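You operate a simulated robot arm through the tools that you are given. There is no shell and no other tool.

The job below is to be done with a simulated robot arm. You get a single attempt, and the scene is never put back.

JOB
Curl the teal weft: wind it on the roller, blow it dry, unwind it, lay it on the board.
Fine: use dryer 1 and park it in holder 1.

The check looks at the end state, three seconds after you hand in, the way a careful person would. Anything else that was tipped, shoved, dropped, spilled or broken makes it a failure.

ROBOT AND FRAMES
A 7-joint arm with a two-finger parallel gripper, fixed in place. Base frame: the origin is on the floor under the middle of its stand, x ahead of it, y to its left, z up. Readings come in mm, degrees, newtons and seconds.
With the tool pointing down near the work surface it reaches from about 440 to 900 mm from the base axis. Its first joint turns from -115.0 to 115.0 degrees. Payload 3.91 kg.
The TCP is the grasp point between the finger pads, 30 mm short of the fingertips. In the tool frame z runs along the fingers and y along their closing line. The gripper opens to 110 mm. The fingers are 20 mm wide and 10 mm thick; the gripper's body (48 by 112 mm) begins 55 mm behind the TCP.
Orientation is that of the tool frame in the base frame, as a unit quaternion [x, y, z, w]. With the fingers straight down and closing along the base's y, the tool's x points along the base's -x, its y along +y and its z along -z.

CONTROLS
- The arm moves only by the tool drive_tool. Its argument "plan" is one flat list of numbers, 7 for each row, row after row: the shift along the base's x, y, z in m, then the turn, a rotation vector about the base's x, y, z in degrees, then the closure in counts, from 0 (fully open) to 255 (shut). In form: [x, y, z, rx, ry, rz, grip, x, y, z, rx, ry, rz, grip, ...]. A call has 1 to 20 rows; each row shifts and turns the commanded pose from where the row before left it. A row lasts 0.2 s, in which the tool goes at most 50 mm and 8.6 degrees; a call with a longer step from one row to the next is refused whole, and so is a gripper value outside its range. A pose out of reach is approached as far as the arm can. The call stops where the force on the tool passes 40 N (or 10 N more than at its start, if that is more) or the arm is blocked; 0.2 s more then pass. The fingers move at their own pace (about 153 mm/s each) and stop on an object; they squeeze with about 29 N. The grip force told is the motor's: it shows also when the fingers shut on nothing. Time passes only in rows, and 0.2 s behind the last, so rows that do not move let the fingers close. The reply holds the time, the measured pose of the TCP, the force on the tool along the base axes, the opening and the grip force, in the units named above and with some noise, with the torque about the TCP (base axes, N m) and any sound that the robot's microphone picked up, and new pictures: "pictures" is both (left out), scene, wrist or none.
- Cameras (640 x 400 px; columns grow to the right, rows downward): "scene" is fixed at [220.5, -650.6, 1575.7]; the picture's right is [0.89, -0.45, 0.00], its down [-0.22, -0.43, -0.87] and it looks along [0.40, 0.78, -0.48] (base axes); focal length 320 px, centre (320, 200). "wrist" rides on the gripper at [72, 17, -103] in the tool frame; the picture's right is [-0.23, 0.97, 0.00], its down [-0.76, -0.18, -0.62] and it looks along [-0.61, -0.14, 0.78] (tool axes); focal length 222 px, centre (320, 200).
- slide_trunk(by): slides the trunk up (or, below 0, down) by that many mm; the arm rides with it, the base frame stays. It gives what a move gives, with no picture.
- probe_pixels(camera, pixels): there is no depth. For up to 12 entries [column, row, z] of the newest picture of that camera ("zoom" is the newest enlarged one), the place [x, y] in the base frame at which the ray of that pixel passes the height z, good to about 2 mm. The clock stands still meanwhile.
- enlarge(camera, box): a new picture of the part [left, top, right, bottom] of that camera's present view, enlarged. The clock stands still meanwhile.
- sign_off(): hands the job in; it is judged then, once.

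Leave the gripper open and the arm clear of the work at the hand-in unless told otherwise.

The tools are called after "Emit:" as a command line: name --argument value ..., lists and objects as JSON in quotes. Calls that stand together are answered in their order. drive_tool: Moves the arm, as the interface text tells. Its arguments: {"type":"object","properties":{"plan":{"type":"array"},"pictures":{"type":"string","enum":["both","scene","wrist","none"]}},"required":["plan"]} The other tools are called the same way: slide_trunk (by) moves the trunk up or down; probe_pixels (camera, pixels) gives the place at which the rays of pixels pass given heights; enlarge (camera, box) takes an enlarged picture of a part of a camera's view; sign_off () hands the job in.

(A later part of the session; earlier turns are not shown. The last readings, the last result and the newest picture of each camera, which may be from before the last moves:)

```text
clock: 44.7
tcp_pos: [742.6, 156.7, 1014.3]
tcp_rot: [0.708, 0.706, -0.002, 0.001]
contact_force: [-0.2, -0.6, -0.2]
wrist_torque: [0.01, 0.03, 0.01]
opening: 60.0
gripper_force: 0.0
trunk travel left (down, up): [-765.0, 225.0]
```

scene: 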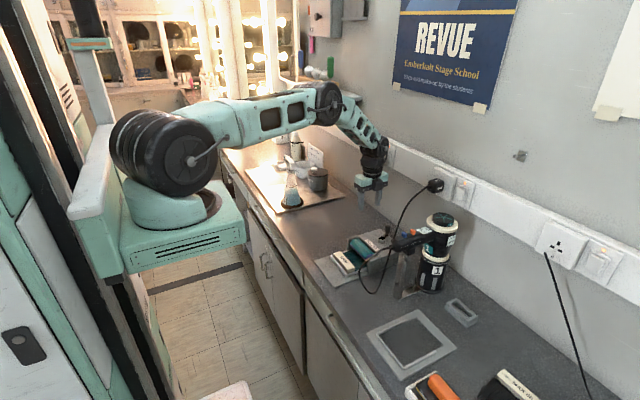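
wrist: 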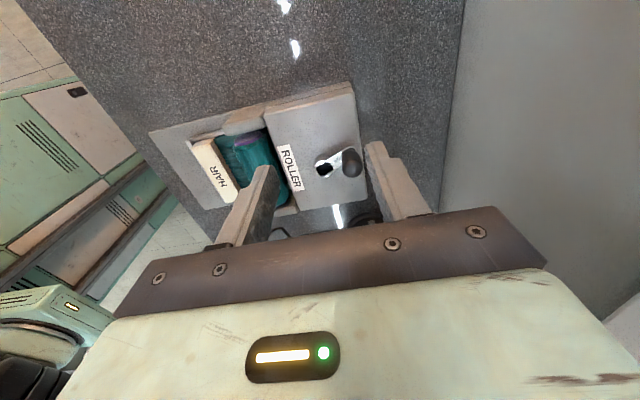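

The trunk is set and the TCP is at (743, 157, 1014). I'll move closer, to about (830, 140, 1000), and locate the knob again.

Emit:
drive_tool --plan '[0.045, -0.005, -0.005, 0, 0, 0, 116, 0.04, -0.01, -0.008, 0, 0, 0, 116, 0, 0, 0, 0, 0, 0, 116]'

Emit:
enlarge --camera "wrist" --box '[200, 50, 440, 210]'

```text
clock: 45.5
tcp_pos: [827.1, 141.7, 1001.2]
tcp_rot: [0.708, 0.706, -0.002, 0.0]
contact_force: [0.5, 0.9, -1.3]
wrist_torque: [0.03, 0.01, -0.01]
opening: 59.8
gripper_force: 0.0
trunk travel left (down, up): [-765.0, 225.0]
```

scene: 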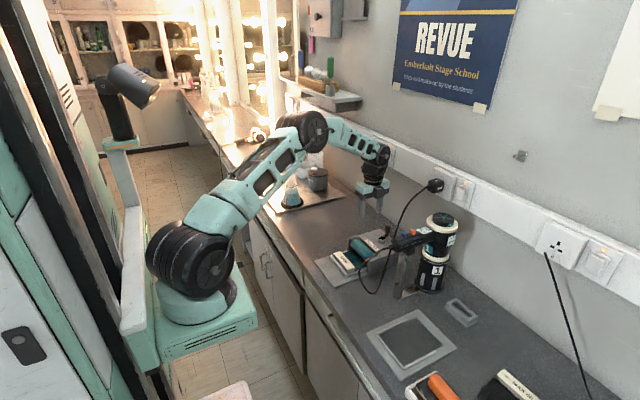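
wrist: 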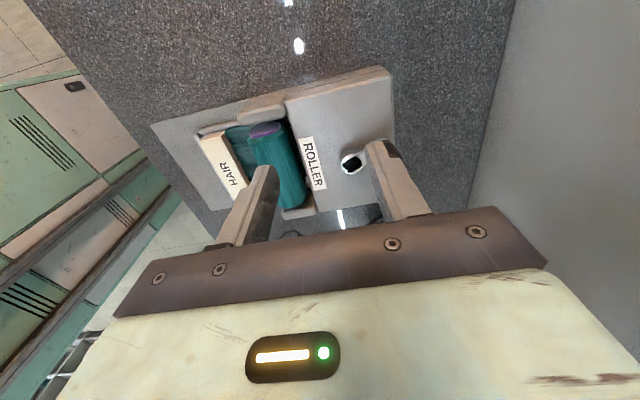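

```text
2.50 times, centred on (320, 130) of wrist
```

zoom: 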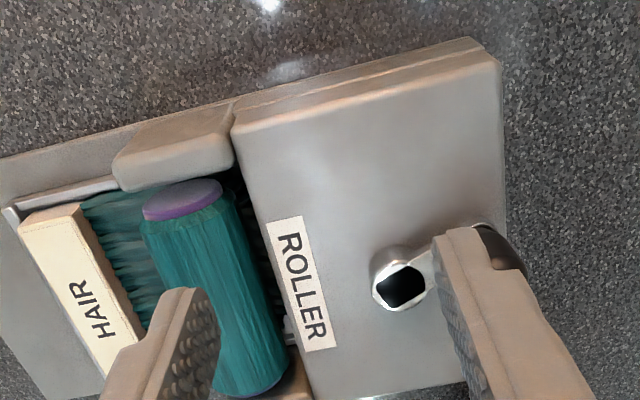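

The knob is hidden behind the right finger, and its last probe was about (885, 106). I'll move over it at z≈968 and check.

Emit:
drive_tool --plan '[0.02, -0.012, -0.01, 0, 0, 0, 116, 0.02, -0.012, -0.01, 0, 0, 0, 116, 0.017, -0.012, -0.01, 0, 0, 0, 116, 0, 0, 0, 0, 0, 0, 116]' --pictures "wrist"

Emit:
enlarge --camera "wrist" --box '[200, 50, 440, 210]'

```text
clock: 46.5
tcp_pos: [884.1, 107.5, 969.7]
tcp_rot: [0.708, 0.707, -0.002, 0.0]
contact_force: [0.2, 0.8, 0.3]
wrist_torque: [-0.04, 0.02, 0.0]
opening: 60.3
gripper_force: 0.0
trunk travel left (down, up): [-765.0, 225.0]
```

wrist: 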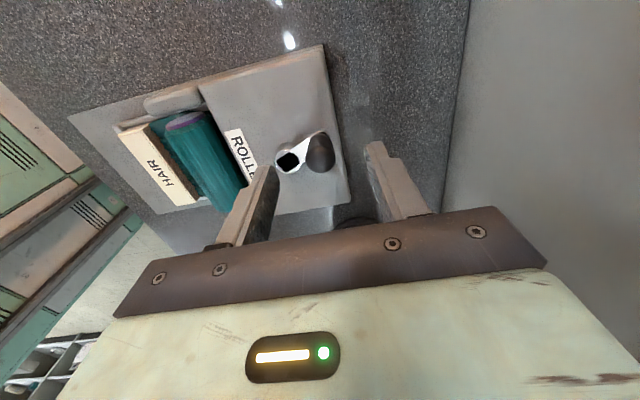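

```text
2.50 times, centred on (320, 130) of wrist
```

zoom: 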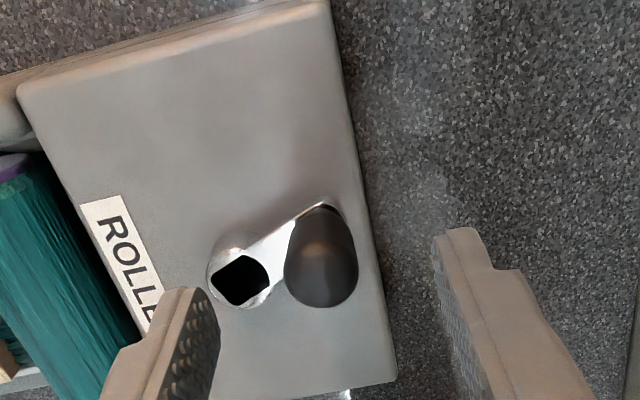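

The knob at wrist (322,157) is centred under the gripper. I'll descend to z≈929 and close.

Emit:
drive_tool --plan '[0, -0.001, -0.02, 0, 0, 0, 116, 0, -0.001, -0.02, 0, 0, 0, 116, 0, 0, 0, 0, 0, 0, 116, 0, 0, 0, 0, 0, 0, 255, 0, 0, 0, 0, 0, 0, 255]' --pictures "wrist"

```text
clock: 47.7
tcp_pos: [884.7, 105.0, 931.0]
tcp_rot: [0.708, 0.706, -0.002, 0.0]
contact_force: [-1.2, -0.9, 0.4]
wrist_torque: [-0.05, -0.12, -0.01]
opening: 21.5
gripper_force: 45.1
trunk travel left (down, up): [-765.0, 225.0]
```

wrist: 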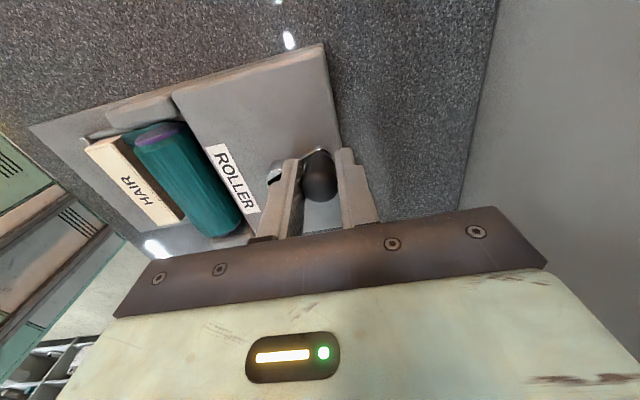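

The knob is gripped at x=884.7. Refitting all points gives centre (850.5, 92.3) and r 36.8. I'll continue clockwise from -340° to -396° in 8° steps.

Emit:
drive_tool --plan '[0.00179, -0.00505, 0, 0, 0, 0, 255, 0.00072, -0.00508, 0, 0, 0, 0, 255, 0, -0.00514, 0, 0, 0, 0, 255, -0.00072, -0.00508, 0, 0, 0, 0, 255, -0.00141, -0.00494, 0, 0, 0, 0, 255, -0.00209, -0.00469, 0, 0, 0, 0, 255, -0.00272, -0.00435, 0, 0, 0, 0, 255]' --pictures "wrist"

```text
clock: 49.3
tcp_pos: [880.1, 71.9, 929.8]
tcp_rot: [0.708, 0.707, -0.003, 0.0]
contact_force: [-10.9, 7.7, -5.7]
wrist_torque: [-0.84, -0.05, -0.03]
opening: 21.7
gripper_force: 44.8
trunk travel left (down, up): [-765.0, 225.0]
```

wrist: 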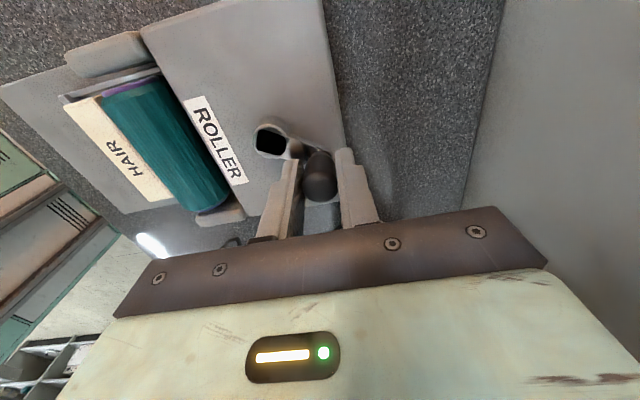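

It's turning smoothly and the HAIR strip is now right beside the roller. I'll trim the radius slightly and continue to -428°, then look closely.

Emit:
drive_tool --plan '[-0.00393, -0.00322, 0, 0, 0, 0, 255, -0.00375, -0.00338, 0, 0, 0, 0, 255, -0.00419, -0.00282, 0, 0, 0, 0, 255, -0.00454, -0.00221, 0, 0, 0, 0, 255]'

Emit:
enlarge --camera "wrist" --box '[0, 20, 320, 240]'

Emit:
enlarge --camera "scene" --box '[310, 210, 420, 290]'

```text
clock: 50.3
tcp_pos: [863.2, 57.6, 930.8]
tcp_rot: [0.709, 0.706, -0.002, 0.0]
contact_force: [-0.9, 2.8, -8.5]
wrist_torque: [1.28, -0.16, 0.0]
opening: 21.8
gripper_force: 45.3
trunk travel left (down, up): [-765.0, 225.0]
```

scene: 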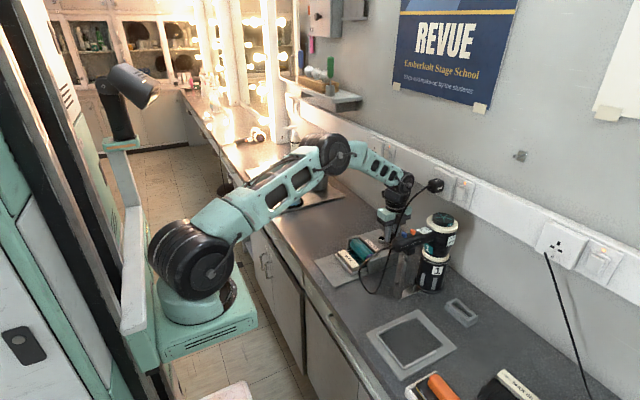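
wrist: 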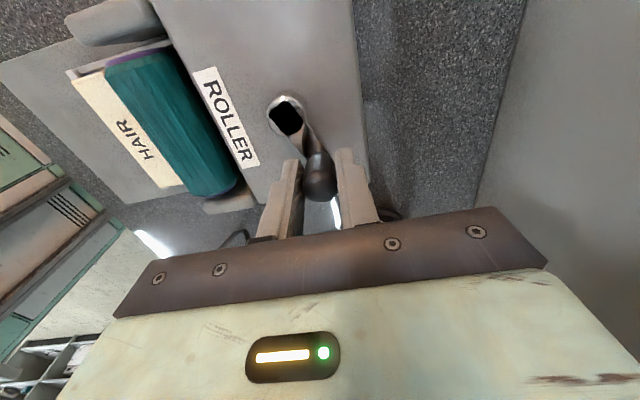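

```text
1.82 times, centred on (160, 130) of wrist
```

zoom: 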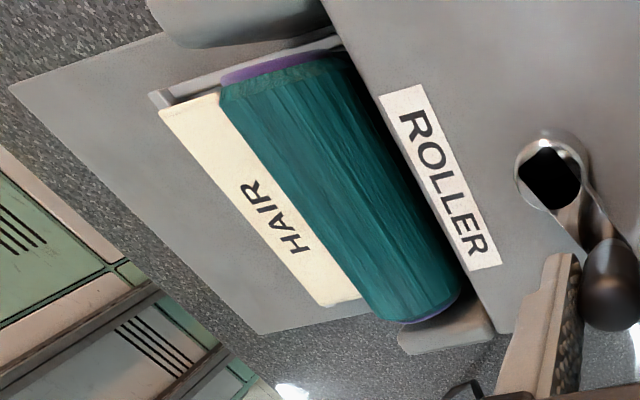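

```text
5.00 times, centred on (365, 250) of scene
```

zoom: 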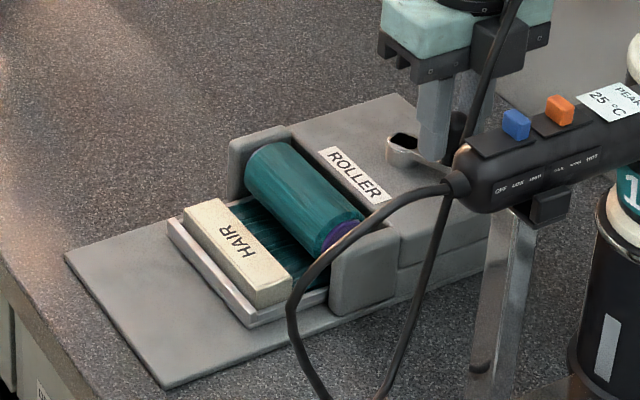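

The whole tray is a carriage that moves toward the roller as it winds. A small gap remains between the strip and roller, so I'll continue to -476°.

Emit:
drive_tool --plan '[-0.0048, -0.00156, 0, 0, 0, 0, 255, -0.00498, -0.00088, 0, 0, 0, 0, 255, -0.00504, -0.00018, 0, 0, 0, 0, 255, -0.00502, 0.00053, 0, 0, 0, 0, 255, -0.00491, 0.00122, 0, 0, 0, 0, 255, -0.00468, 0.00189, 0, 0, 0, 0, 255]'

Emit:
enlarge --camera "scene" --box '[310, 210, 420, 290]'

```text
clock: 51.7
tcp_pos: [833.3, 58.9, 930.6]
tcp_rot: [0.709, 0.705, -0.003, 0.002]
contact_force: [-3.1, -7.7, -2.3]
wrist_torque: [0.25, -0.19, -0.05]
opening: 21.5
gripper_force: 45.0
trunk travel left (down, up): [-765.0, 225.0]
```

scene: 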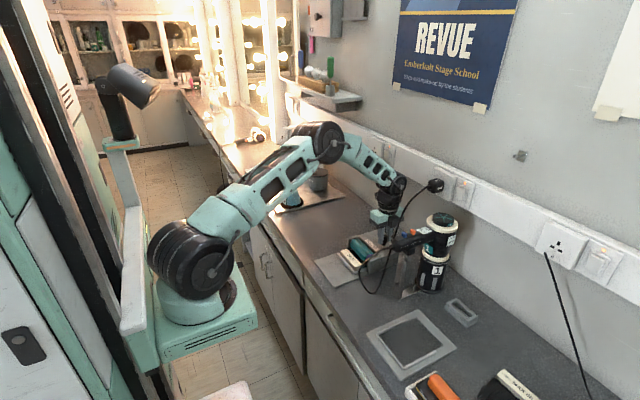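
wrist: 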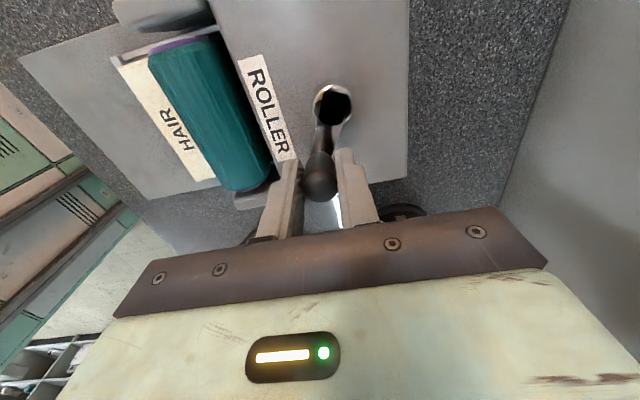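

```text
5.00 times, centred on (365, 250) of scene
```

zoom: 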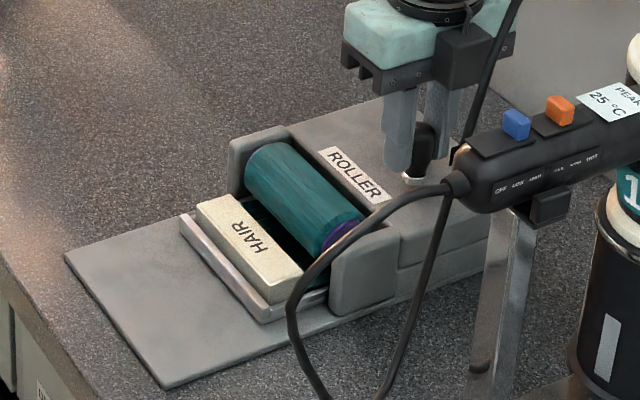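

The strip is almost at the roller. I'll continue to -516° and let the force limit catch any end stop.

Emit:
drive_tool --plan '[-0.00448, 0.00236, 0, 0, 0, 0, 255, -0.00401, 0.00313, 0, 0, 0, 0, 255, -0.00352, 0.00365, 0, 0, 0, 0, 255, -0.00299, 0.00411, 0, 0, 0, 0, 255, -0.00238, 0.00449, 0, 0, 0, 0, 255]'

Emit:
enlarge --camera "scene" --box '[310, 210, 420, 290]'

Emit:
enlarge --camera "wrist" --box '[60, 20, 380, 240]'

```text
clock: 52.6
tcp_pos: [829.5, 63.3, 930.2]
tcp_rot: [0.71, 0.704, 0.001, 0.006]
contact_force: [17.7, -3.4, -14.1]
wrist_torque: [0.74, 0.47, 0.01]
opening: 21.8
gripper_force: 45.5
trunk travel left (down, up): [-765.0, 225.0]
stopped in row 4: the force on the tool passed its limit at 44 N (the readings are from after the stop); the commanded pose is now the measured one
```

scene: 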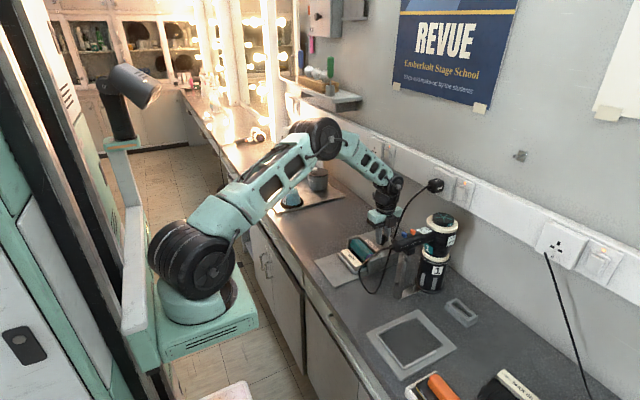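
wrist: 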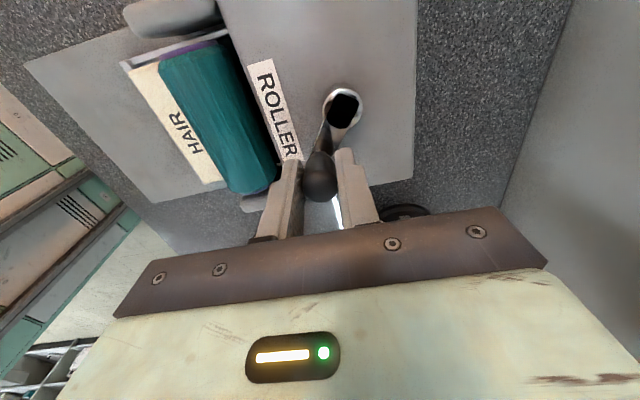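

```text
5.00 times, centred on (365, 250) of scene
```

zoom: 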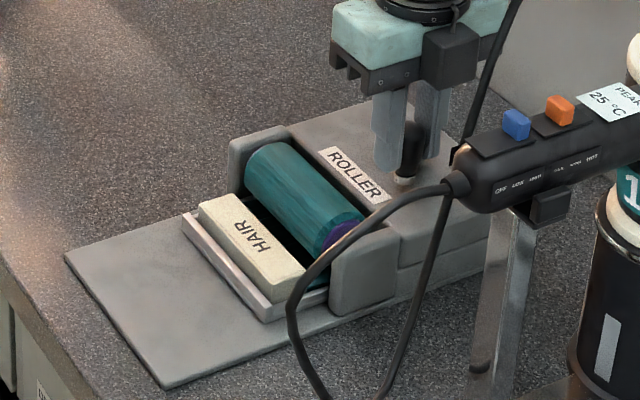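

```text
1.82 times, centred on (220, 130) of wrist
```

zoom: 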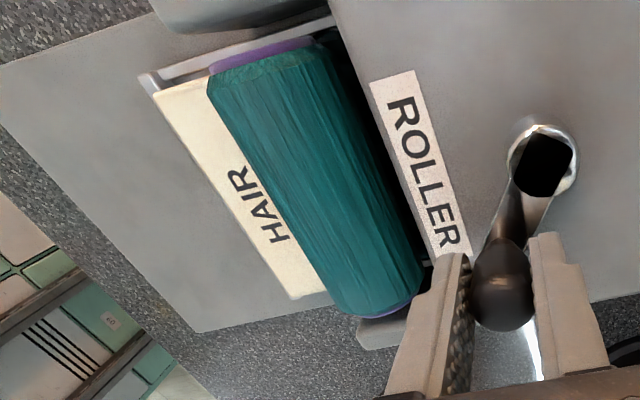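

The crank hit its end stop at about -485°, with the strip at the roller, so the hair is fully wound. I'll release the knob, level the tool and rise straight up. I'll also check the wall papers for instructions.

Emit:
drive_tool --plan '[0, 0, 0, 0, 0, 0, 180, 0, 0, 0, 0, 0, 0, 116, 0, 0, 0.03, 0.4, 0.6, 0.5, 116, 0, 0, 0.04, 0, 0, 0, 116, 0, 0.01, 0.04, 0, 0, 0, 116]'

Emit:
enlarge --camera "scene" --box '[560, 0, 640, 130]'

Emit:
enlarge --camera "scene" --box '[310, 210, 420, 290]'

Emit:
enlarge --camera "scene" --box '[270, 110, 350, 200]'

```text
clock: 53.8
tcp_pos: [826.3, 74.8, 1041.7]
tcp_rot: [0.707, 0.708, -0.002, -0.001]
contact_force: [-0.6, 0.0, 0.0]
wrist_torque: [-0.03, 0.0, 0.0]
opening: 60.0
gripper_force: 0.0
trunk travel left (down, up): [-765.0, 225.0]
```

scene: 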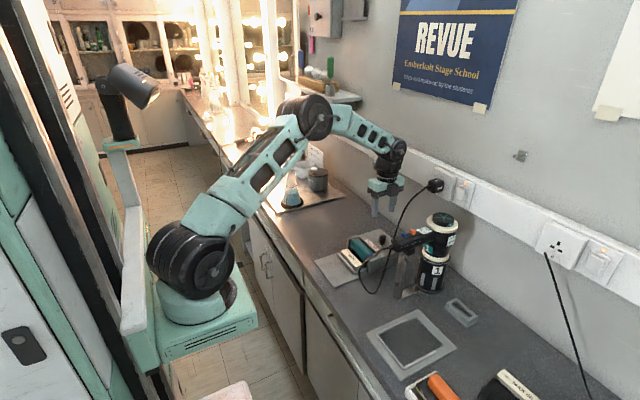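
wrist: 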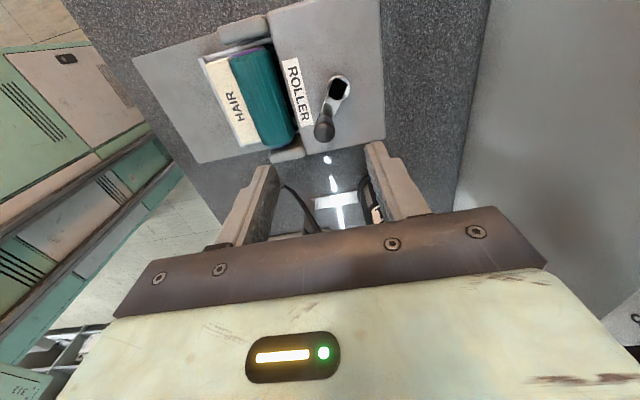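

```text
3.08 times, centred on (600, 65) of scene
```

zoom: 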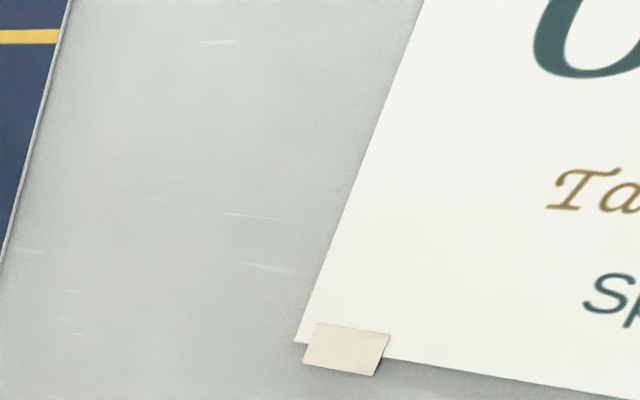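

```text
5.00 times, centred on (365, 250) of scene
```

zoom: 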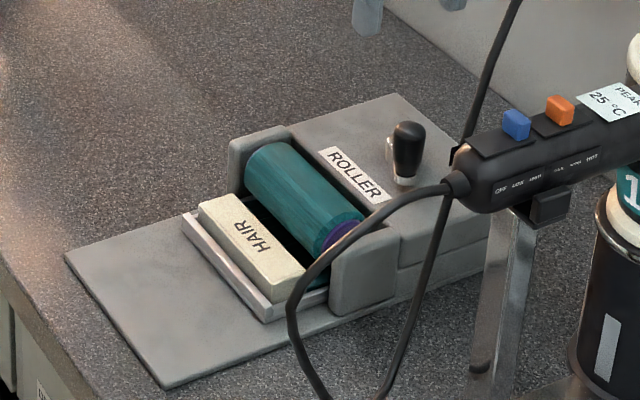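

```text
4.44 times, centred on (310, 155) of scene
```

zoom: 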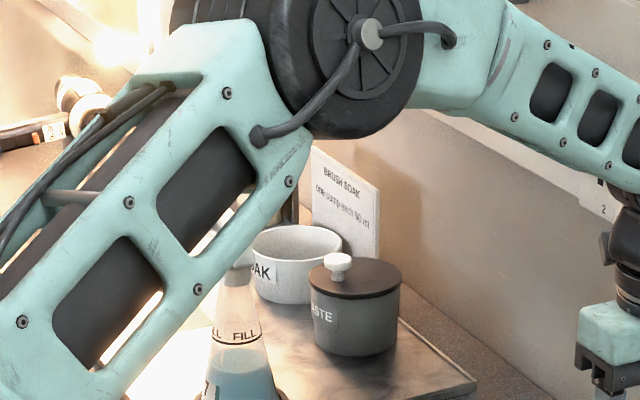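

The wound state holds. Now for the dryer: I'll take an unobstructed maximum zoom of the switches to judge the slider positions again.

Emit:
enlarge --camera "scene" --box '[396, 226, 424, 254]'

Emit:
enlarge --camera "scene" --box '[405, 205, 470, 260]'

```text
14.29 times, centred on (410, 240) of scene
```

zoom: 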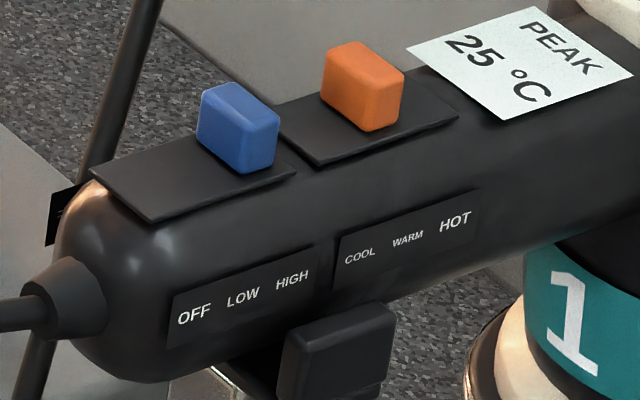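

```text
7.27 times, centred on (438, 232) of scene
```

zoom: 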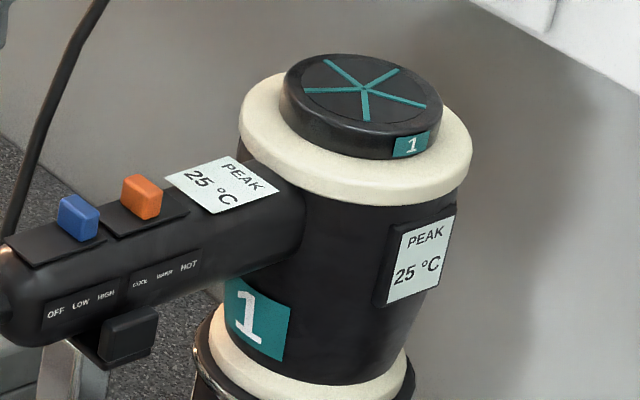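

Confirmed: blue is at HIGH and orange at WARM, and the dryer is idle in its cradle, so it probably starts when lifted. I'll raise the tool and rotate back by +90° so the fingers close along y, ending above the handle at about (822, -110, 1160).

Emit:
drive_tool --plan '[-0.001, 0, 0.03, 0, 0, 8.2, 93, -0.001, -0.01, 0.03, 0, 0, 8.2, 93, -0.001, -0.02, 0.02, 0, 0, 8.2, 93, -0.001, -0.02, 0.015, 0, 0, 8.2, 93, 0, -0.02, 0.01, 0, 0, 8.2, 93, 0, -0.02, 0.01, 0, 0, 8.2, 93, 0, -0.02, 0, 0, 0, 8.2, 93, 0, -0.02, 0, 0, 0, 8.2, 93, 0, -0.02, 0, 0, 0, 8.2, 93, 0, -0.02, 0, 0, 0, 8.2, 93, 0, -0.015, 0, 0, 0, 8, 93, 0, 0, 0, 0, 0, 0, 93]'

```text
clock: 56.4
tcp_pos: [822.8, -111.3, 1157.2]
tcp_rot: [-0.002, 1.0, -0.001, 0.001]
contact_force: [0.0, -0.5, 0.5]
wrist_torque: [0.02, -0.02, -0.01]
opening: 69.9
gripper_force: 0.1
trunk travel left (down, up): [-765.0, 225.0]
```

scene: 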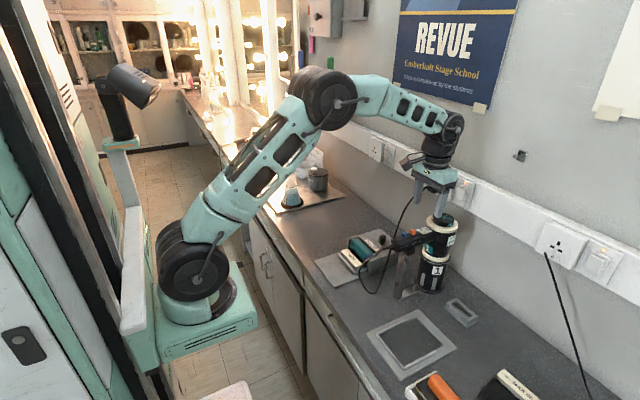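
wrist: 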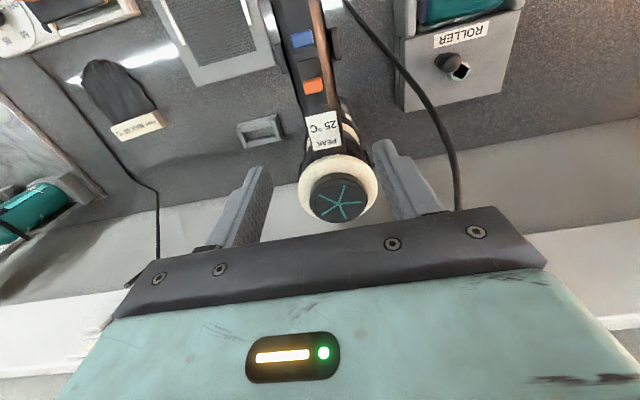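

I have a clear top view now. I'll zoom in and probe the cap centre (339,198), rim, handle sides, cheeks and sliders.

Emit:
enlarge --camera "wrist" --box '[250, 0, 400, 110]'

Emit:
enlarge --camera "wrist" --box '[260, 80, 420, 230]'

Emit:
probe_pixels --camera "wrist" --pixels '[[339, 198, 1080], [302, 38, 1064], [312, 85, 1064], [323, 131, 1052], [305, 120, 1045], [342, 118, 1045], [300, 100, 1036], [337, 95, 1036], [277, 35, 1025], [335, 40, 1025], [339, 157, 1065]]'

```text
3.64 times, centred on (325, 55) of wrist
```

zoom: 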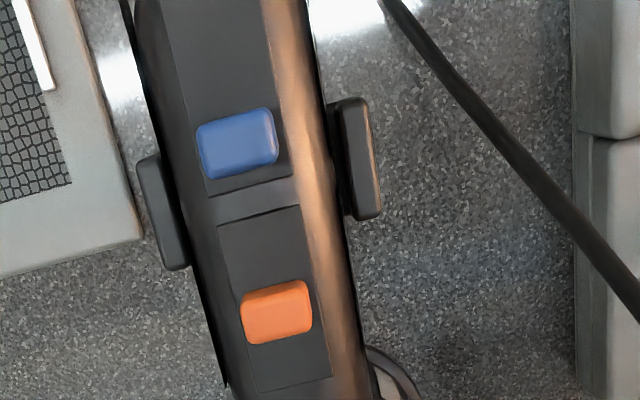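

```text
2.67 times, centred on (340, 155) of wrist
```

zoom: 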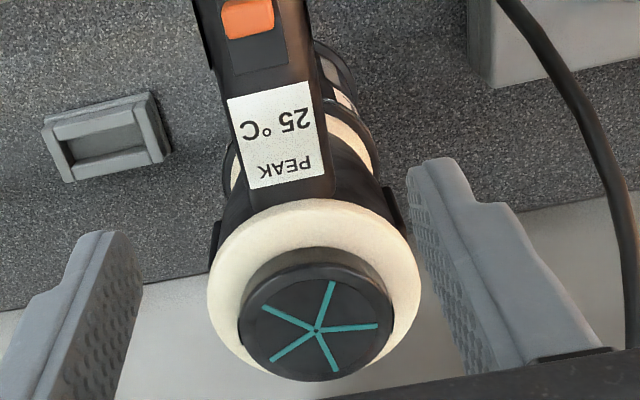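

```text
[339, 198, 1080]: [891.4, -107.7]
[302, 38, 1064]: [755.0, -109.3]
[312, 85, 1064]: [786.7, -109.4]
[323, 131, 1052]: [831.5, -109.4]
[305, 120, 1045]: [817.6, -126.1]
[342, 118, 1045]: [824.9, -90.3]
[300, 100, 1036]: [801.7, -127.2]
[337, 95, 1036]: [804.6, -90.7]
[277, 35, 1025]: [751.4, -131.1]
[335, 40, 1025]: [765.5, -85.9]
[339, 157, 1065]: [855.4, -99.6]
```

The handle centreline is y≈-108.8 (sides at -127 and -90.5). The cheeks end at x≈787 and the barrel axis is near (892, -108). I'll grip at x≈827, close to the barrel, and descend to z≈1037 with the fingers straddling the handle.

Emit:
drive_tool --plan '[0.004, 0.0025, -0.03, 0, 0, 0, 93, 0, 0, -0.04, 0, 0, 0, 93, 0, 0, -0.025, 0, 0, 0, 93, 0, 0, 0, 0, 0, 0, 93]'

Emit:
enlarge --camera "scene" --box '[380, 170, 480, 290]'

```text
clock: 57.4
tcp_pos: [827.3, -109.6, 1061.2]
tcp_rot: [-0.002, 1.0, -0.001, 0.0]
contact_force: [-1.5, 0.1, -0.5]
wrist_torque: [0.0, 0.02, 0.01]
opening: 70.0
gripper_force: 0.1
trunk travel left (down, up): [-765.0, 225.0]
```

scene: 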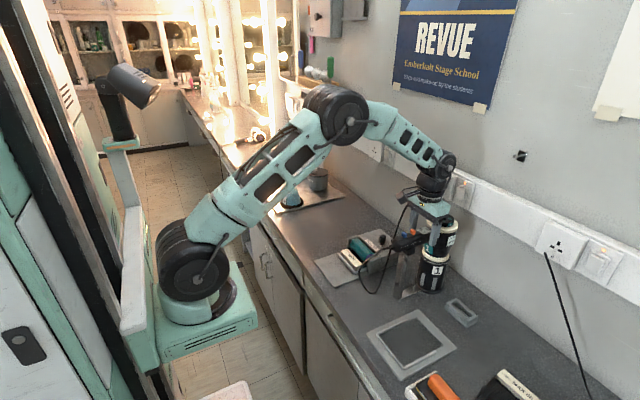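
wrist: 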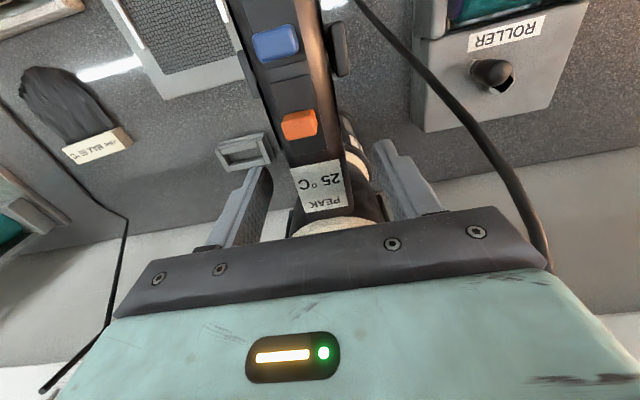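

```text
3.33 times, centred on (430, 230) of scene
```

zoom: 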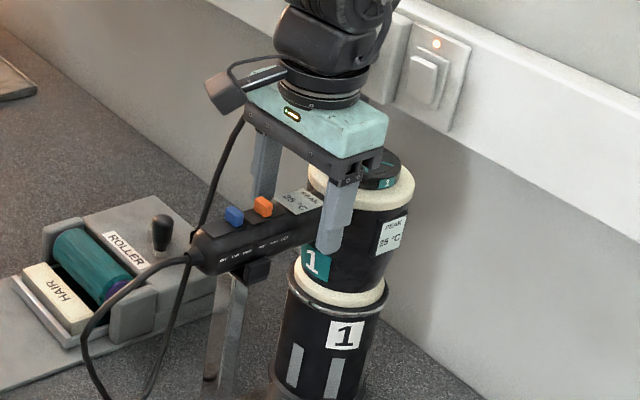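

The fingers straddle the handle cleanly, clear of both the cheeks and the cap. I'll lower the last 23 mm and close on the handle.

Emit:
drive_tool --plan '[0, 0.0005, -0.015, 0, 0, 0, 93, 0, 0, -0.008, 0, 0, 0, 93, 0, 0, 0, 0, 0, 0, 93, 0, 0, 0, 0, 0, 0, 180, 0, 0, 0, 0, 0, 0, 255, 0, 0, 0, 0, 0, 0, 255]'

```text
clock: 58.8
tcp_pos: [826.3, -109.5, 1037.8]
tcp_rot: [0.0, 1.0, 0.0, 0.0]
contact_force: [-0.1, -2.3, -0.4]
wrist_torque: [0.03, -0.02, -0.11]
opening: 35.7
gripper_force: 28.9
trunk travel left (down, up): [-765.0, 225.0]
```

scene: 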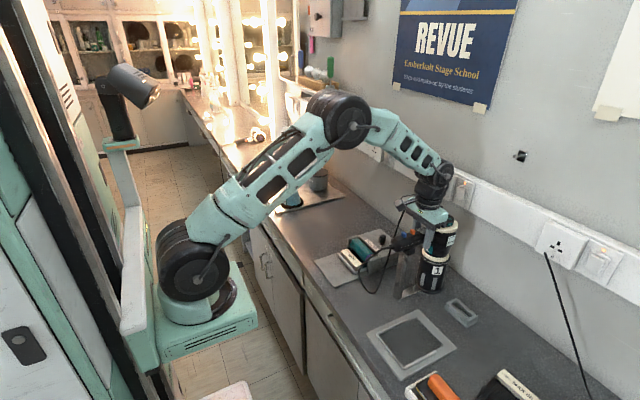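
wrist: 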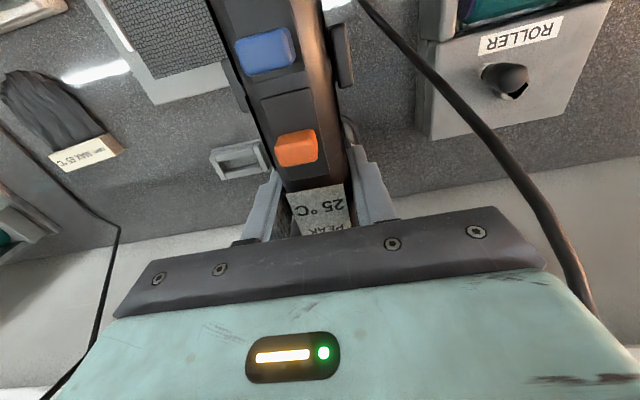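

The handle is gripped at 35.7 mm with no sound. I'll lift slowly, 20 mm first, and watch the forces, any sound and the tilt.

Emit:
drive_tool --plan '[0, 0, 0.005, 0, 0, 0, 255, 0, 0, 0.007, 0, 0, 0, 255, 0, 0, 0.008, 0, 0, 0, 255, 0, 0, 0, 0, 0, 0, 255]'

Emit:
enlarge --camera "scene" --box '[380, 170, 480, 300]'

```text
clock: 59.8
tcp_pos: [826.3, -108.4, 1059.3]
tcp_rot: [-0.002, 1.0, -0.001, 0.0]
contact_force: [0.5, -0.1, -5.3]
wrist_torque: [0.02, 0.27, 0.02]
opening: 35.9
gripper_force: 29.2
trunk travel left (down, up): [-765.0, 225.0]
```

scene: 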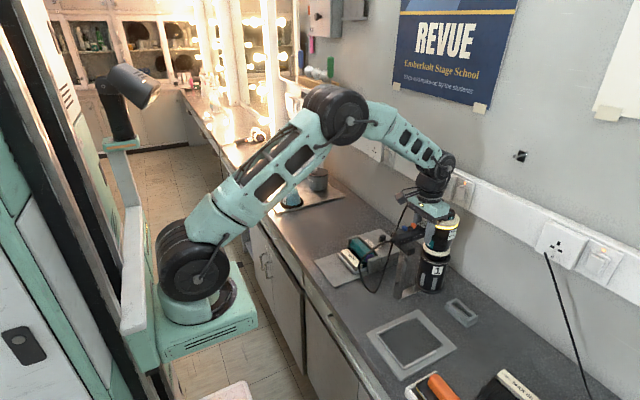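
wrist: 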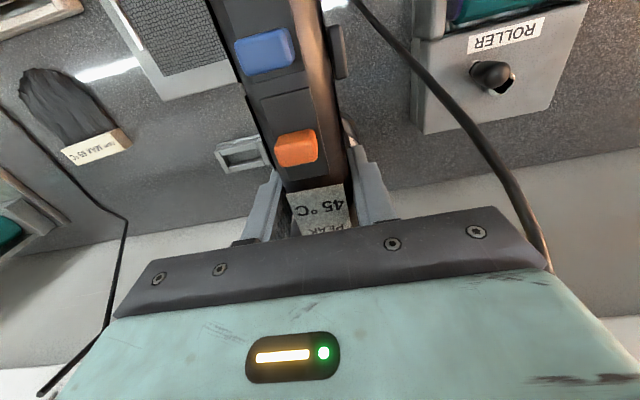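

```text
3.08 times, centred on (430, 235) of scene
```

zoom: 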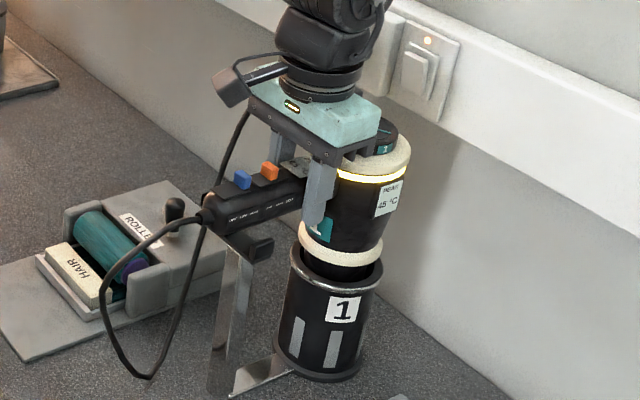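

The dryer switched on as it left the cradle: PEAK now reads 45 °C and the ring glows. The load is only about 5 N. I'll keep lifting until the nozzle clears the cup.

Emit:
drive_tool --plan '[0, 0, 0.03, 0, 0, 0, 255, 0, 0, 0.035, 0, 0, 0, 255, 0, 0, 0.035, 0, 0, 0, 255]'

Emit:
enlarge --camera "scene" --box '[370, 130, 490, 300]'

```text
clock: 60.6
tcp_pos: [825.9, -107.0, 1160.6]
tcp_rot: [-0.001, 1.0, -0.001, 0.001]
contact_force: [0.1, 0.5, -6.2]
wrist_torque: [0.01, 0.28, -0.01]
opening: 36.1
gripper_force: 28.8
trunk travel left (down, up): [-765.0, 225.0]
```

scene: 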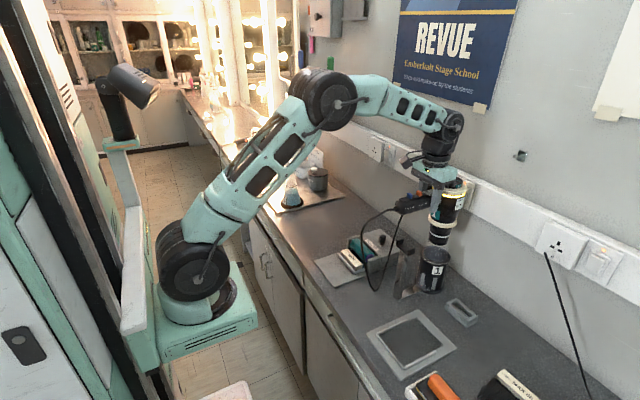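
wrist: 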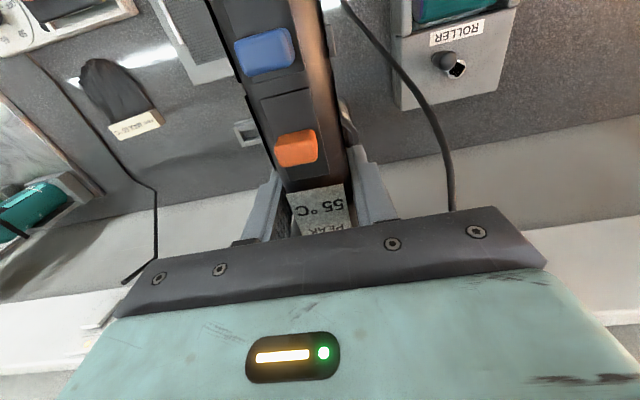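

```text
2.35 times, centred on (430, 215) of scene
```

zoom: 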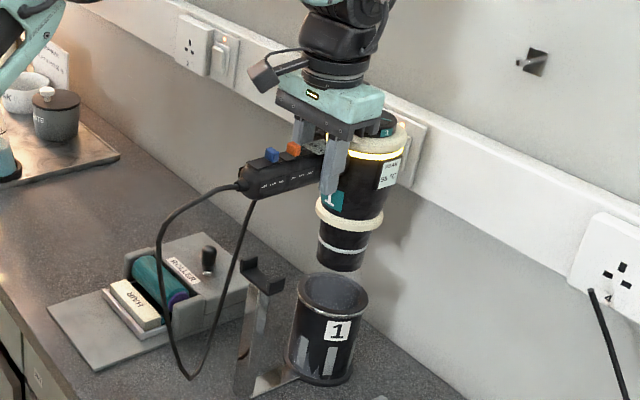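

PEAK reads 55 °C and the nozzle is out of the cup. I'll measure the nozzle tip at about scene (438.5, 241) relative to the grip.

Emit:
probe_pixels --camera "scene" --pixels '[[438.5, 241.4, 950], [438.5, 241.4, 980], [438.5, 241.4, 1000], [438.5, 241.4, 1020], [445, 178, 1190], [445, 178, 1210], [436, 262, 900], [436, 262, 950]]'

Emit:
enlarge --camera "scene" --box '[400, 170, 480, 260]'

```text
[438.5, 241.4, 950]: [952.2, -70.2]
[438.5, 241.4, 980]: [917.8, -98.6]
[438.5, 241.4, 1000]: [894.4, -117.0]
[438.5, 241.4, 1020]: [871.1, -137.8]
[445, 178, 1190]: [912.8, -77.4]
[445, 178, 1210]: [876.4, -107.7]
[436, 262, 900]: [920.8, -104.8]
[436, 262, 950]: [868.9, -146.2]
```

```text
4.44 times, centred on (440, 215) of scene
```

zoom: 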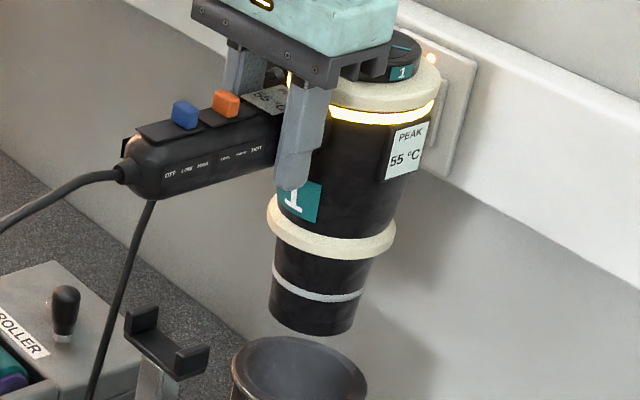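

The nozzle tip is about 162 mm below the TCP. I'll carry the dryer over the roller, turning it +64° so the handle and cable stay on the -y side, away from the hair. That puts the TCP at (735, 34) and the barrel over (764, 92), with the height kept at about 1160 for now.

Emit:
drive_tool --plan '[-0.0113, 0.0176, 0, 0, 0, 8, 255, -0.0113, 0.0176, 0, 0, 0, 8, 255, -0.0113, 0.0176, 0, 0, 0, 8, 255, -0.0113, 0.0176, 0, 0, 0, 8, 255, -0.0113, 0.0176, 0, 0, 0, 8, 255, -0.0113, 0.0176, 0, 0, 0, 8, 255, -0.0113, 0.0176, 0, 0, 0, 8, 255, -0.0113, 0.0176, 0, 0, 0, 8, 255]'

Emit:
enlarge --camera "scene" --box '[320, 130, 460, 310]'

```text
clock: 62.4
tcp_pos: [735.9, 33.1, 1158.1]
tcp_rot: [-0.532, 0.847, 0.0, 0.001]
contact_force: [0.9, -0.2, -5.3]
wrist_torque: [-0.2, 0.12, 0.0]
opening: 35.7
gripper_force: 28.9
trunk travel left (down, up): [-765.0, 225.0]
```

scene: 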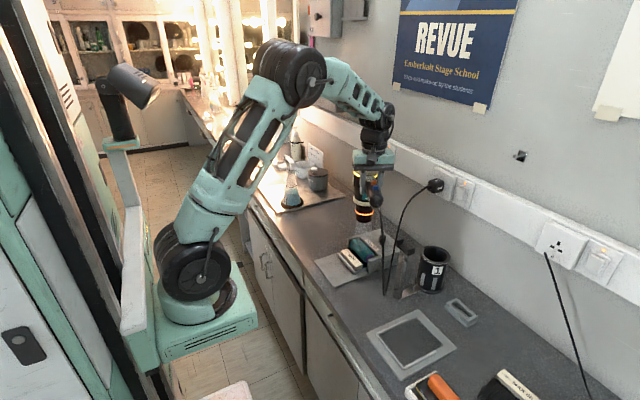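
wrist: 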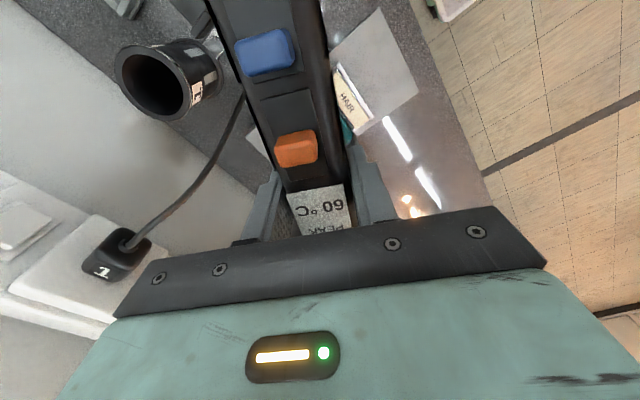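

```text
2.22 times, centred on (390, 220) of scene
```

zoom: 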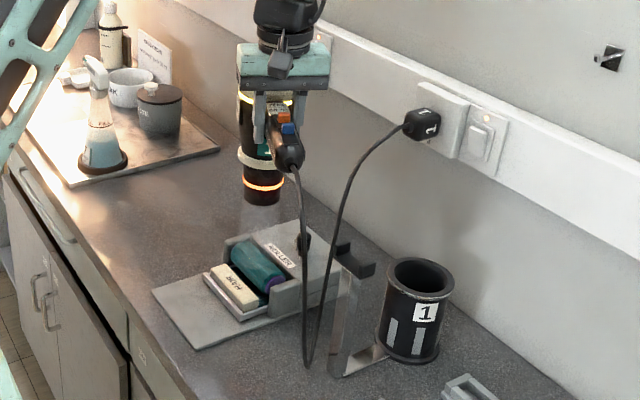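

PEAK reads 60 °C and looks to be levelling off there, which suits WARM and is below 65. I'll verify that the nozzle is above the roller by probing the nozzle tip at scene (364, 217) and the roller.

Emit:
probe_pixels --camera "scene" --pixels '[[364.5, 217.5, 990], [364.5, 217.5, 1000], [361, 249.5, 873], [366, 254, 873], [357, 245, 873]]'

Emit:
enlarge --camera "scene" --box '[335, 150, 415, 270]'

```text
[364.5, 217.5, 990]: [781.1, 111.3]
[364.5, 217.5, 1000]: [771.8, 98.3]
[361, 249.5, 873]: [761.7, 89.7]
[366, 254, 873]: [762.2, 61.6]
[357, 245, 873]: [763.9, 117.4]
```

```text
3.33 times, centred on (375, 210) of scene
```

zoom: 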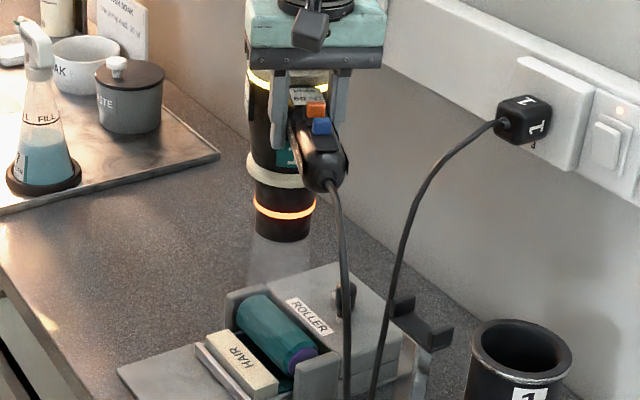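

The nozzle is right over the roller and a faint air cone is visible. I'll lower about 45 mm so the nozzle is roughly 80 mm above the hair, then hold to dry while watching PEAK and the hair.

Emit:
drive_tool --plan '[0, 0, -0.02, 0, 0, 0, 255, 0, 0, -0.025, 0, 0, 0, 255, 0, 0, 0, 0, 0, 0, 255, 0, 0, 0, 0, 0, 0, 255, 0, 0, 0, 0, 0, 0, 255, 0, 0, 0, 0, 0, 0, 255]'

Emit:
enlarge --camera "scene" --box '[335, 170, 415, 280]'

Emit:
enlarge --camera "wrist" --box '[230, 60, 410, 240]'

```text
clock: 63.8
tcp_pos: [735.8, 31.3, 1114.5]
tcp_rot: [-0.531, 0.848, 0.0, 0.0]
contact_force: [-0.3, -1.1, -5.8]
wrist_torque: [-0.22, 0.09, 0.02]
opening: 35.8
gripper_force: 28.8
trunk travel left (down, up): [-765.0, 225.0]
```

scene: 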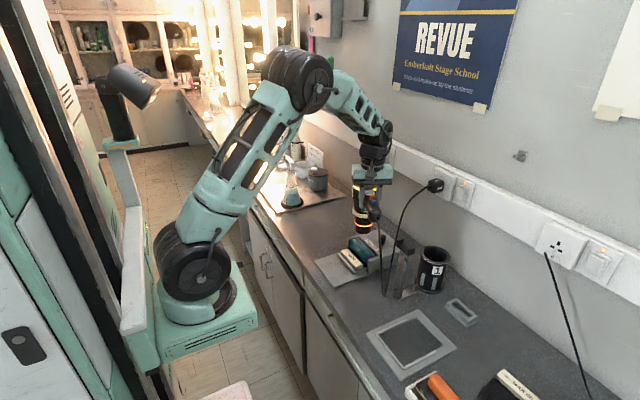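
wrist: 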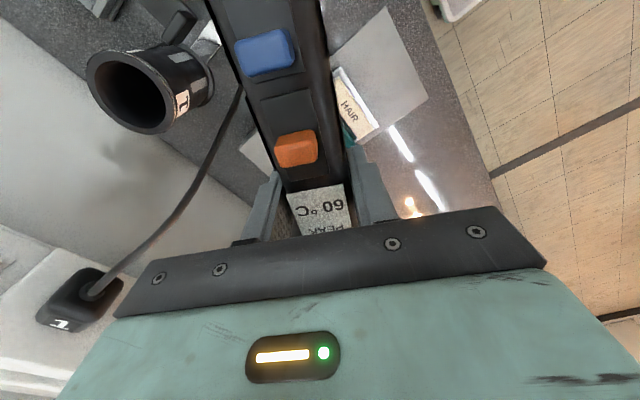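

```text
3.64 times, centred on (375, 225) of scene
```

zoom: 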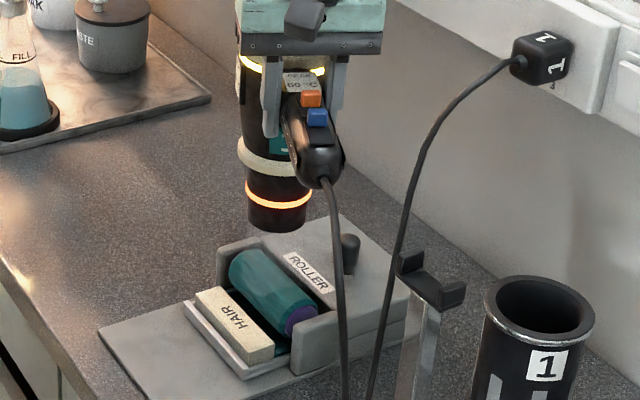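

```text
2.22 times, centred on (320, 150) of wrist
```

zoom: 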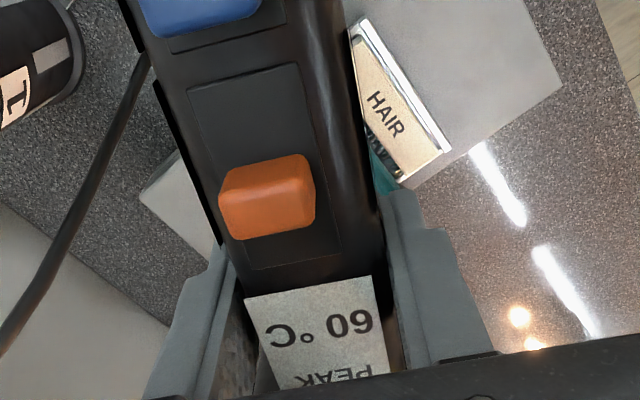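

PEAK is steady at 60 °C. I'll dry for several seconds, sweeping slowly ±20 mm along the roller (y) at constant height.

Emit:
drive_tool --plan '[0, 0.005, 0, 0, 0, 0, 255, 0, 0.005, 0, 0, 0, 0, 255, 0, 0.005, 0, 0, 0, 0, 255, 0, 0.005, 0, 0, 0, 0, 255, 0, -0.005, 0, 0, 0, 0, 255, 0, -0.005, 0, 0, 0, 0, 255, 0, -0.005, 0, 0, 0, 0, 255, 0, -0.005, 0, 0, 0, 0, 255, 0, -0.005, 0, 0, 0, 0, 255, 0, -0.005, 0, 0, 0, 0, 255, 0, -0.005, 0, 0, 0, 0, 255, 0, -0.005, 0, 0, 0, 0, 255, 0, 0.005, 0, 0, 0, 0, 255, 0, 0.005, 0, 0, 0, 0, 255, 0, 0.005, 0, 0, 0, 0, 255, 0, 0.005, 0, 0, 0, 0, 255, 0, 0, 0, 0, 0, 0, 255, 0, 0, 0, 0, 0, 0, 255, 0, 0, 0, 0, 0, 0, 255, 0, 0, 0, 0, 0, 0, 255]'

Emit:
enlarge --camera "scene" --box '[340, 225, 390, 275]'

```text
clock: 68.0
tcp_pos: [735.6, 33.2, 1114.2]
tcp_rot: [-0.531, 0.848, -0.001, 0.001]
contact_force: [-0.6, 0.0, -5.9]
wrist_torque: [-0.26, 0.12, 0.0]
opening: 35.9
gripper_force: 28.6
trunk travel left (down, up): [-765.0, 225.0]
```

scene: 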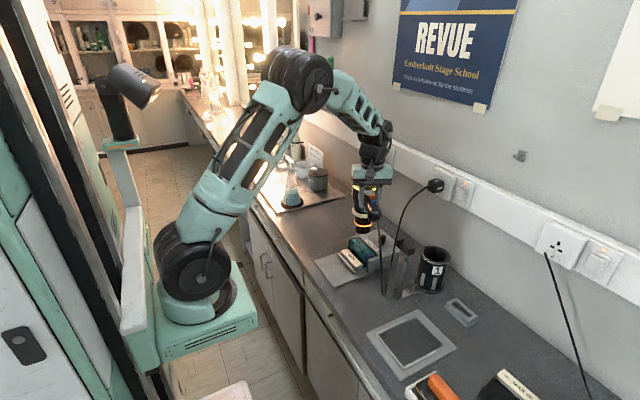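
wrist: 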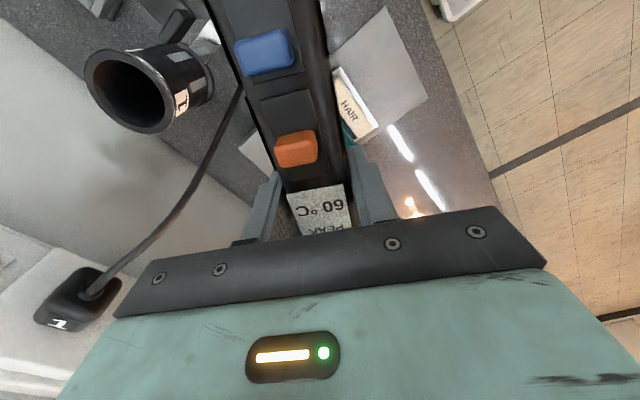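

```text
8.00 times, centred on (365, 250) of scene
```

zoom: 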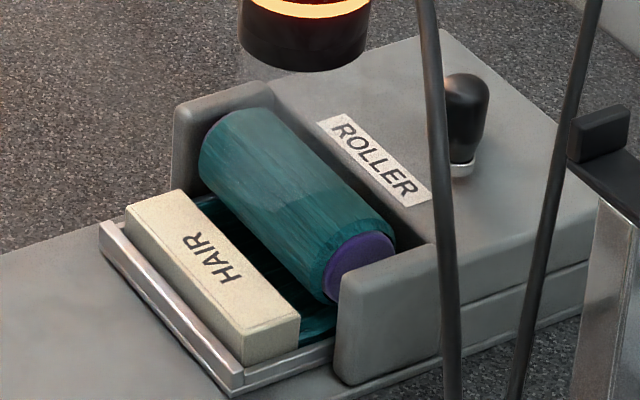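

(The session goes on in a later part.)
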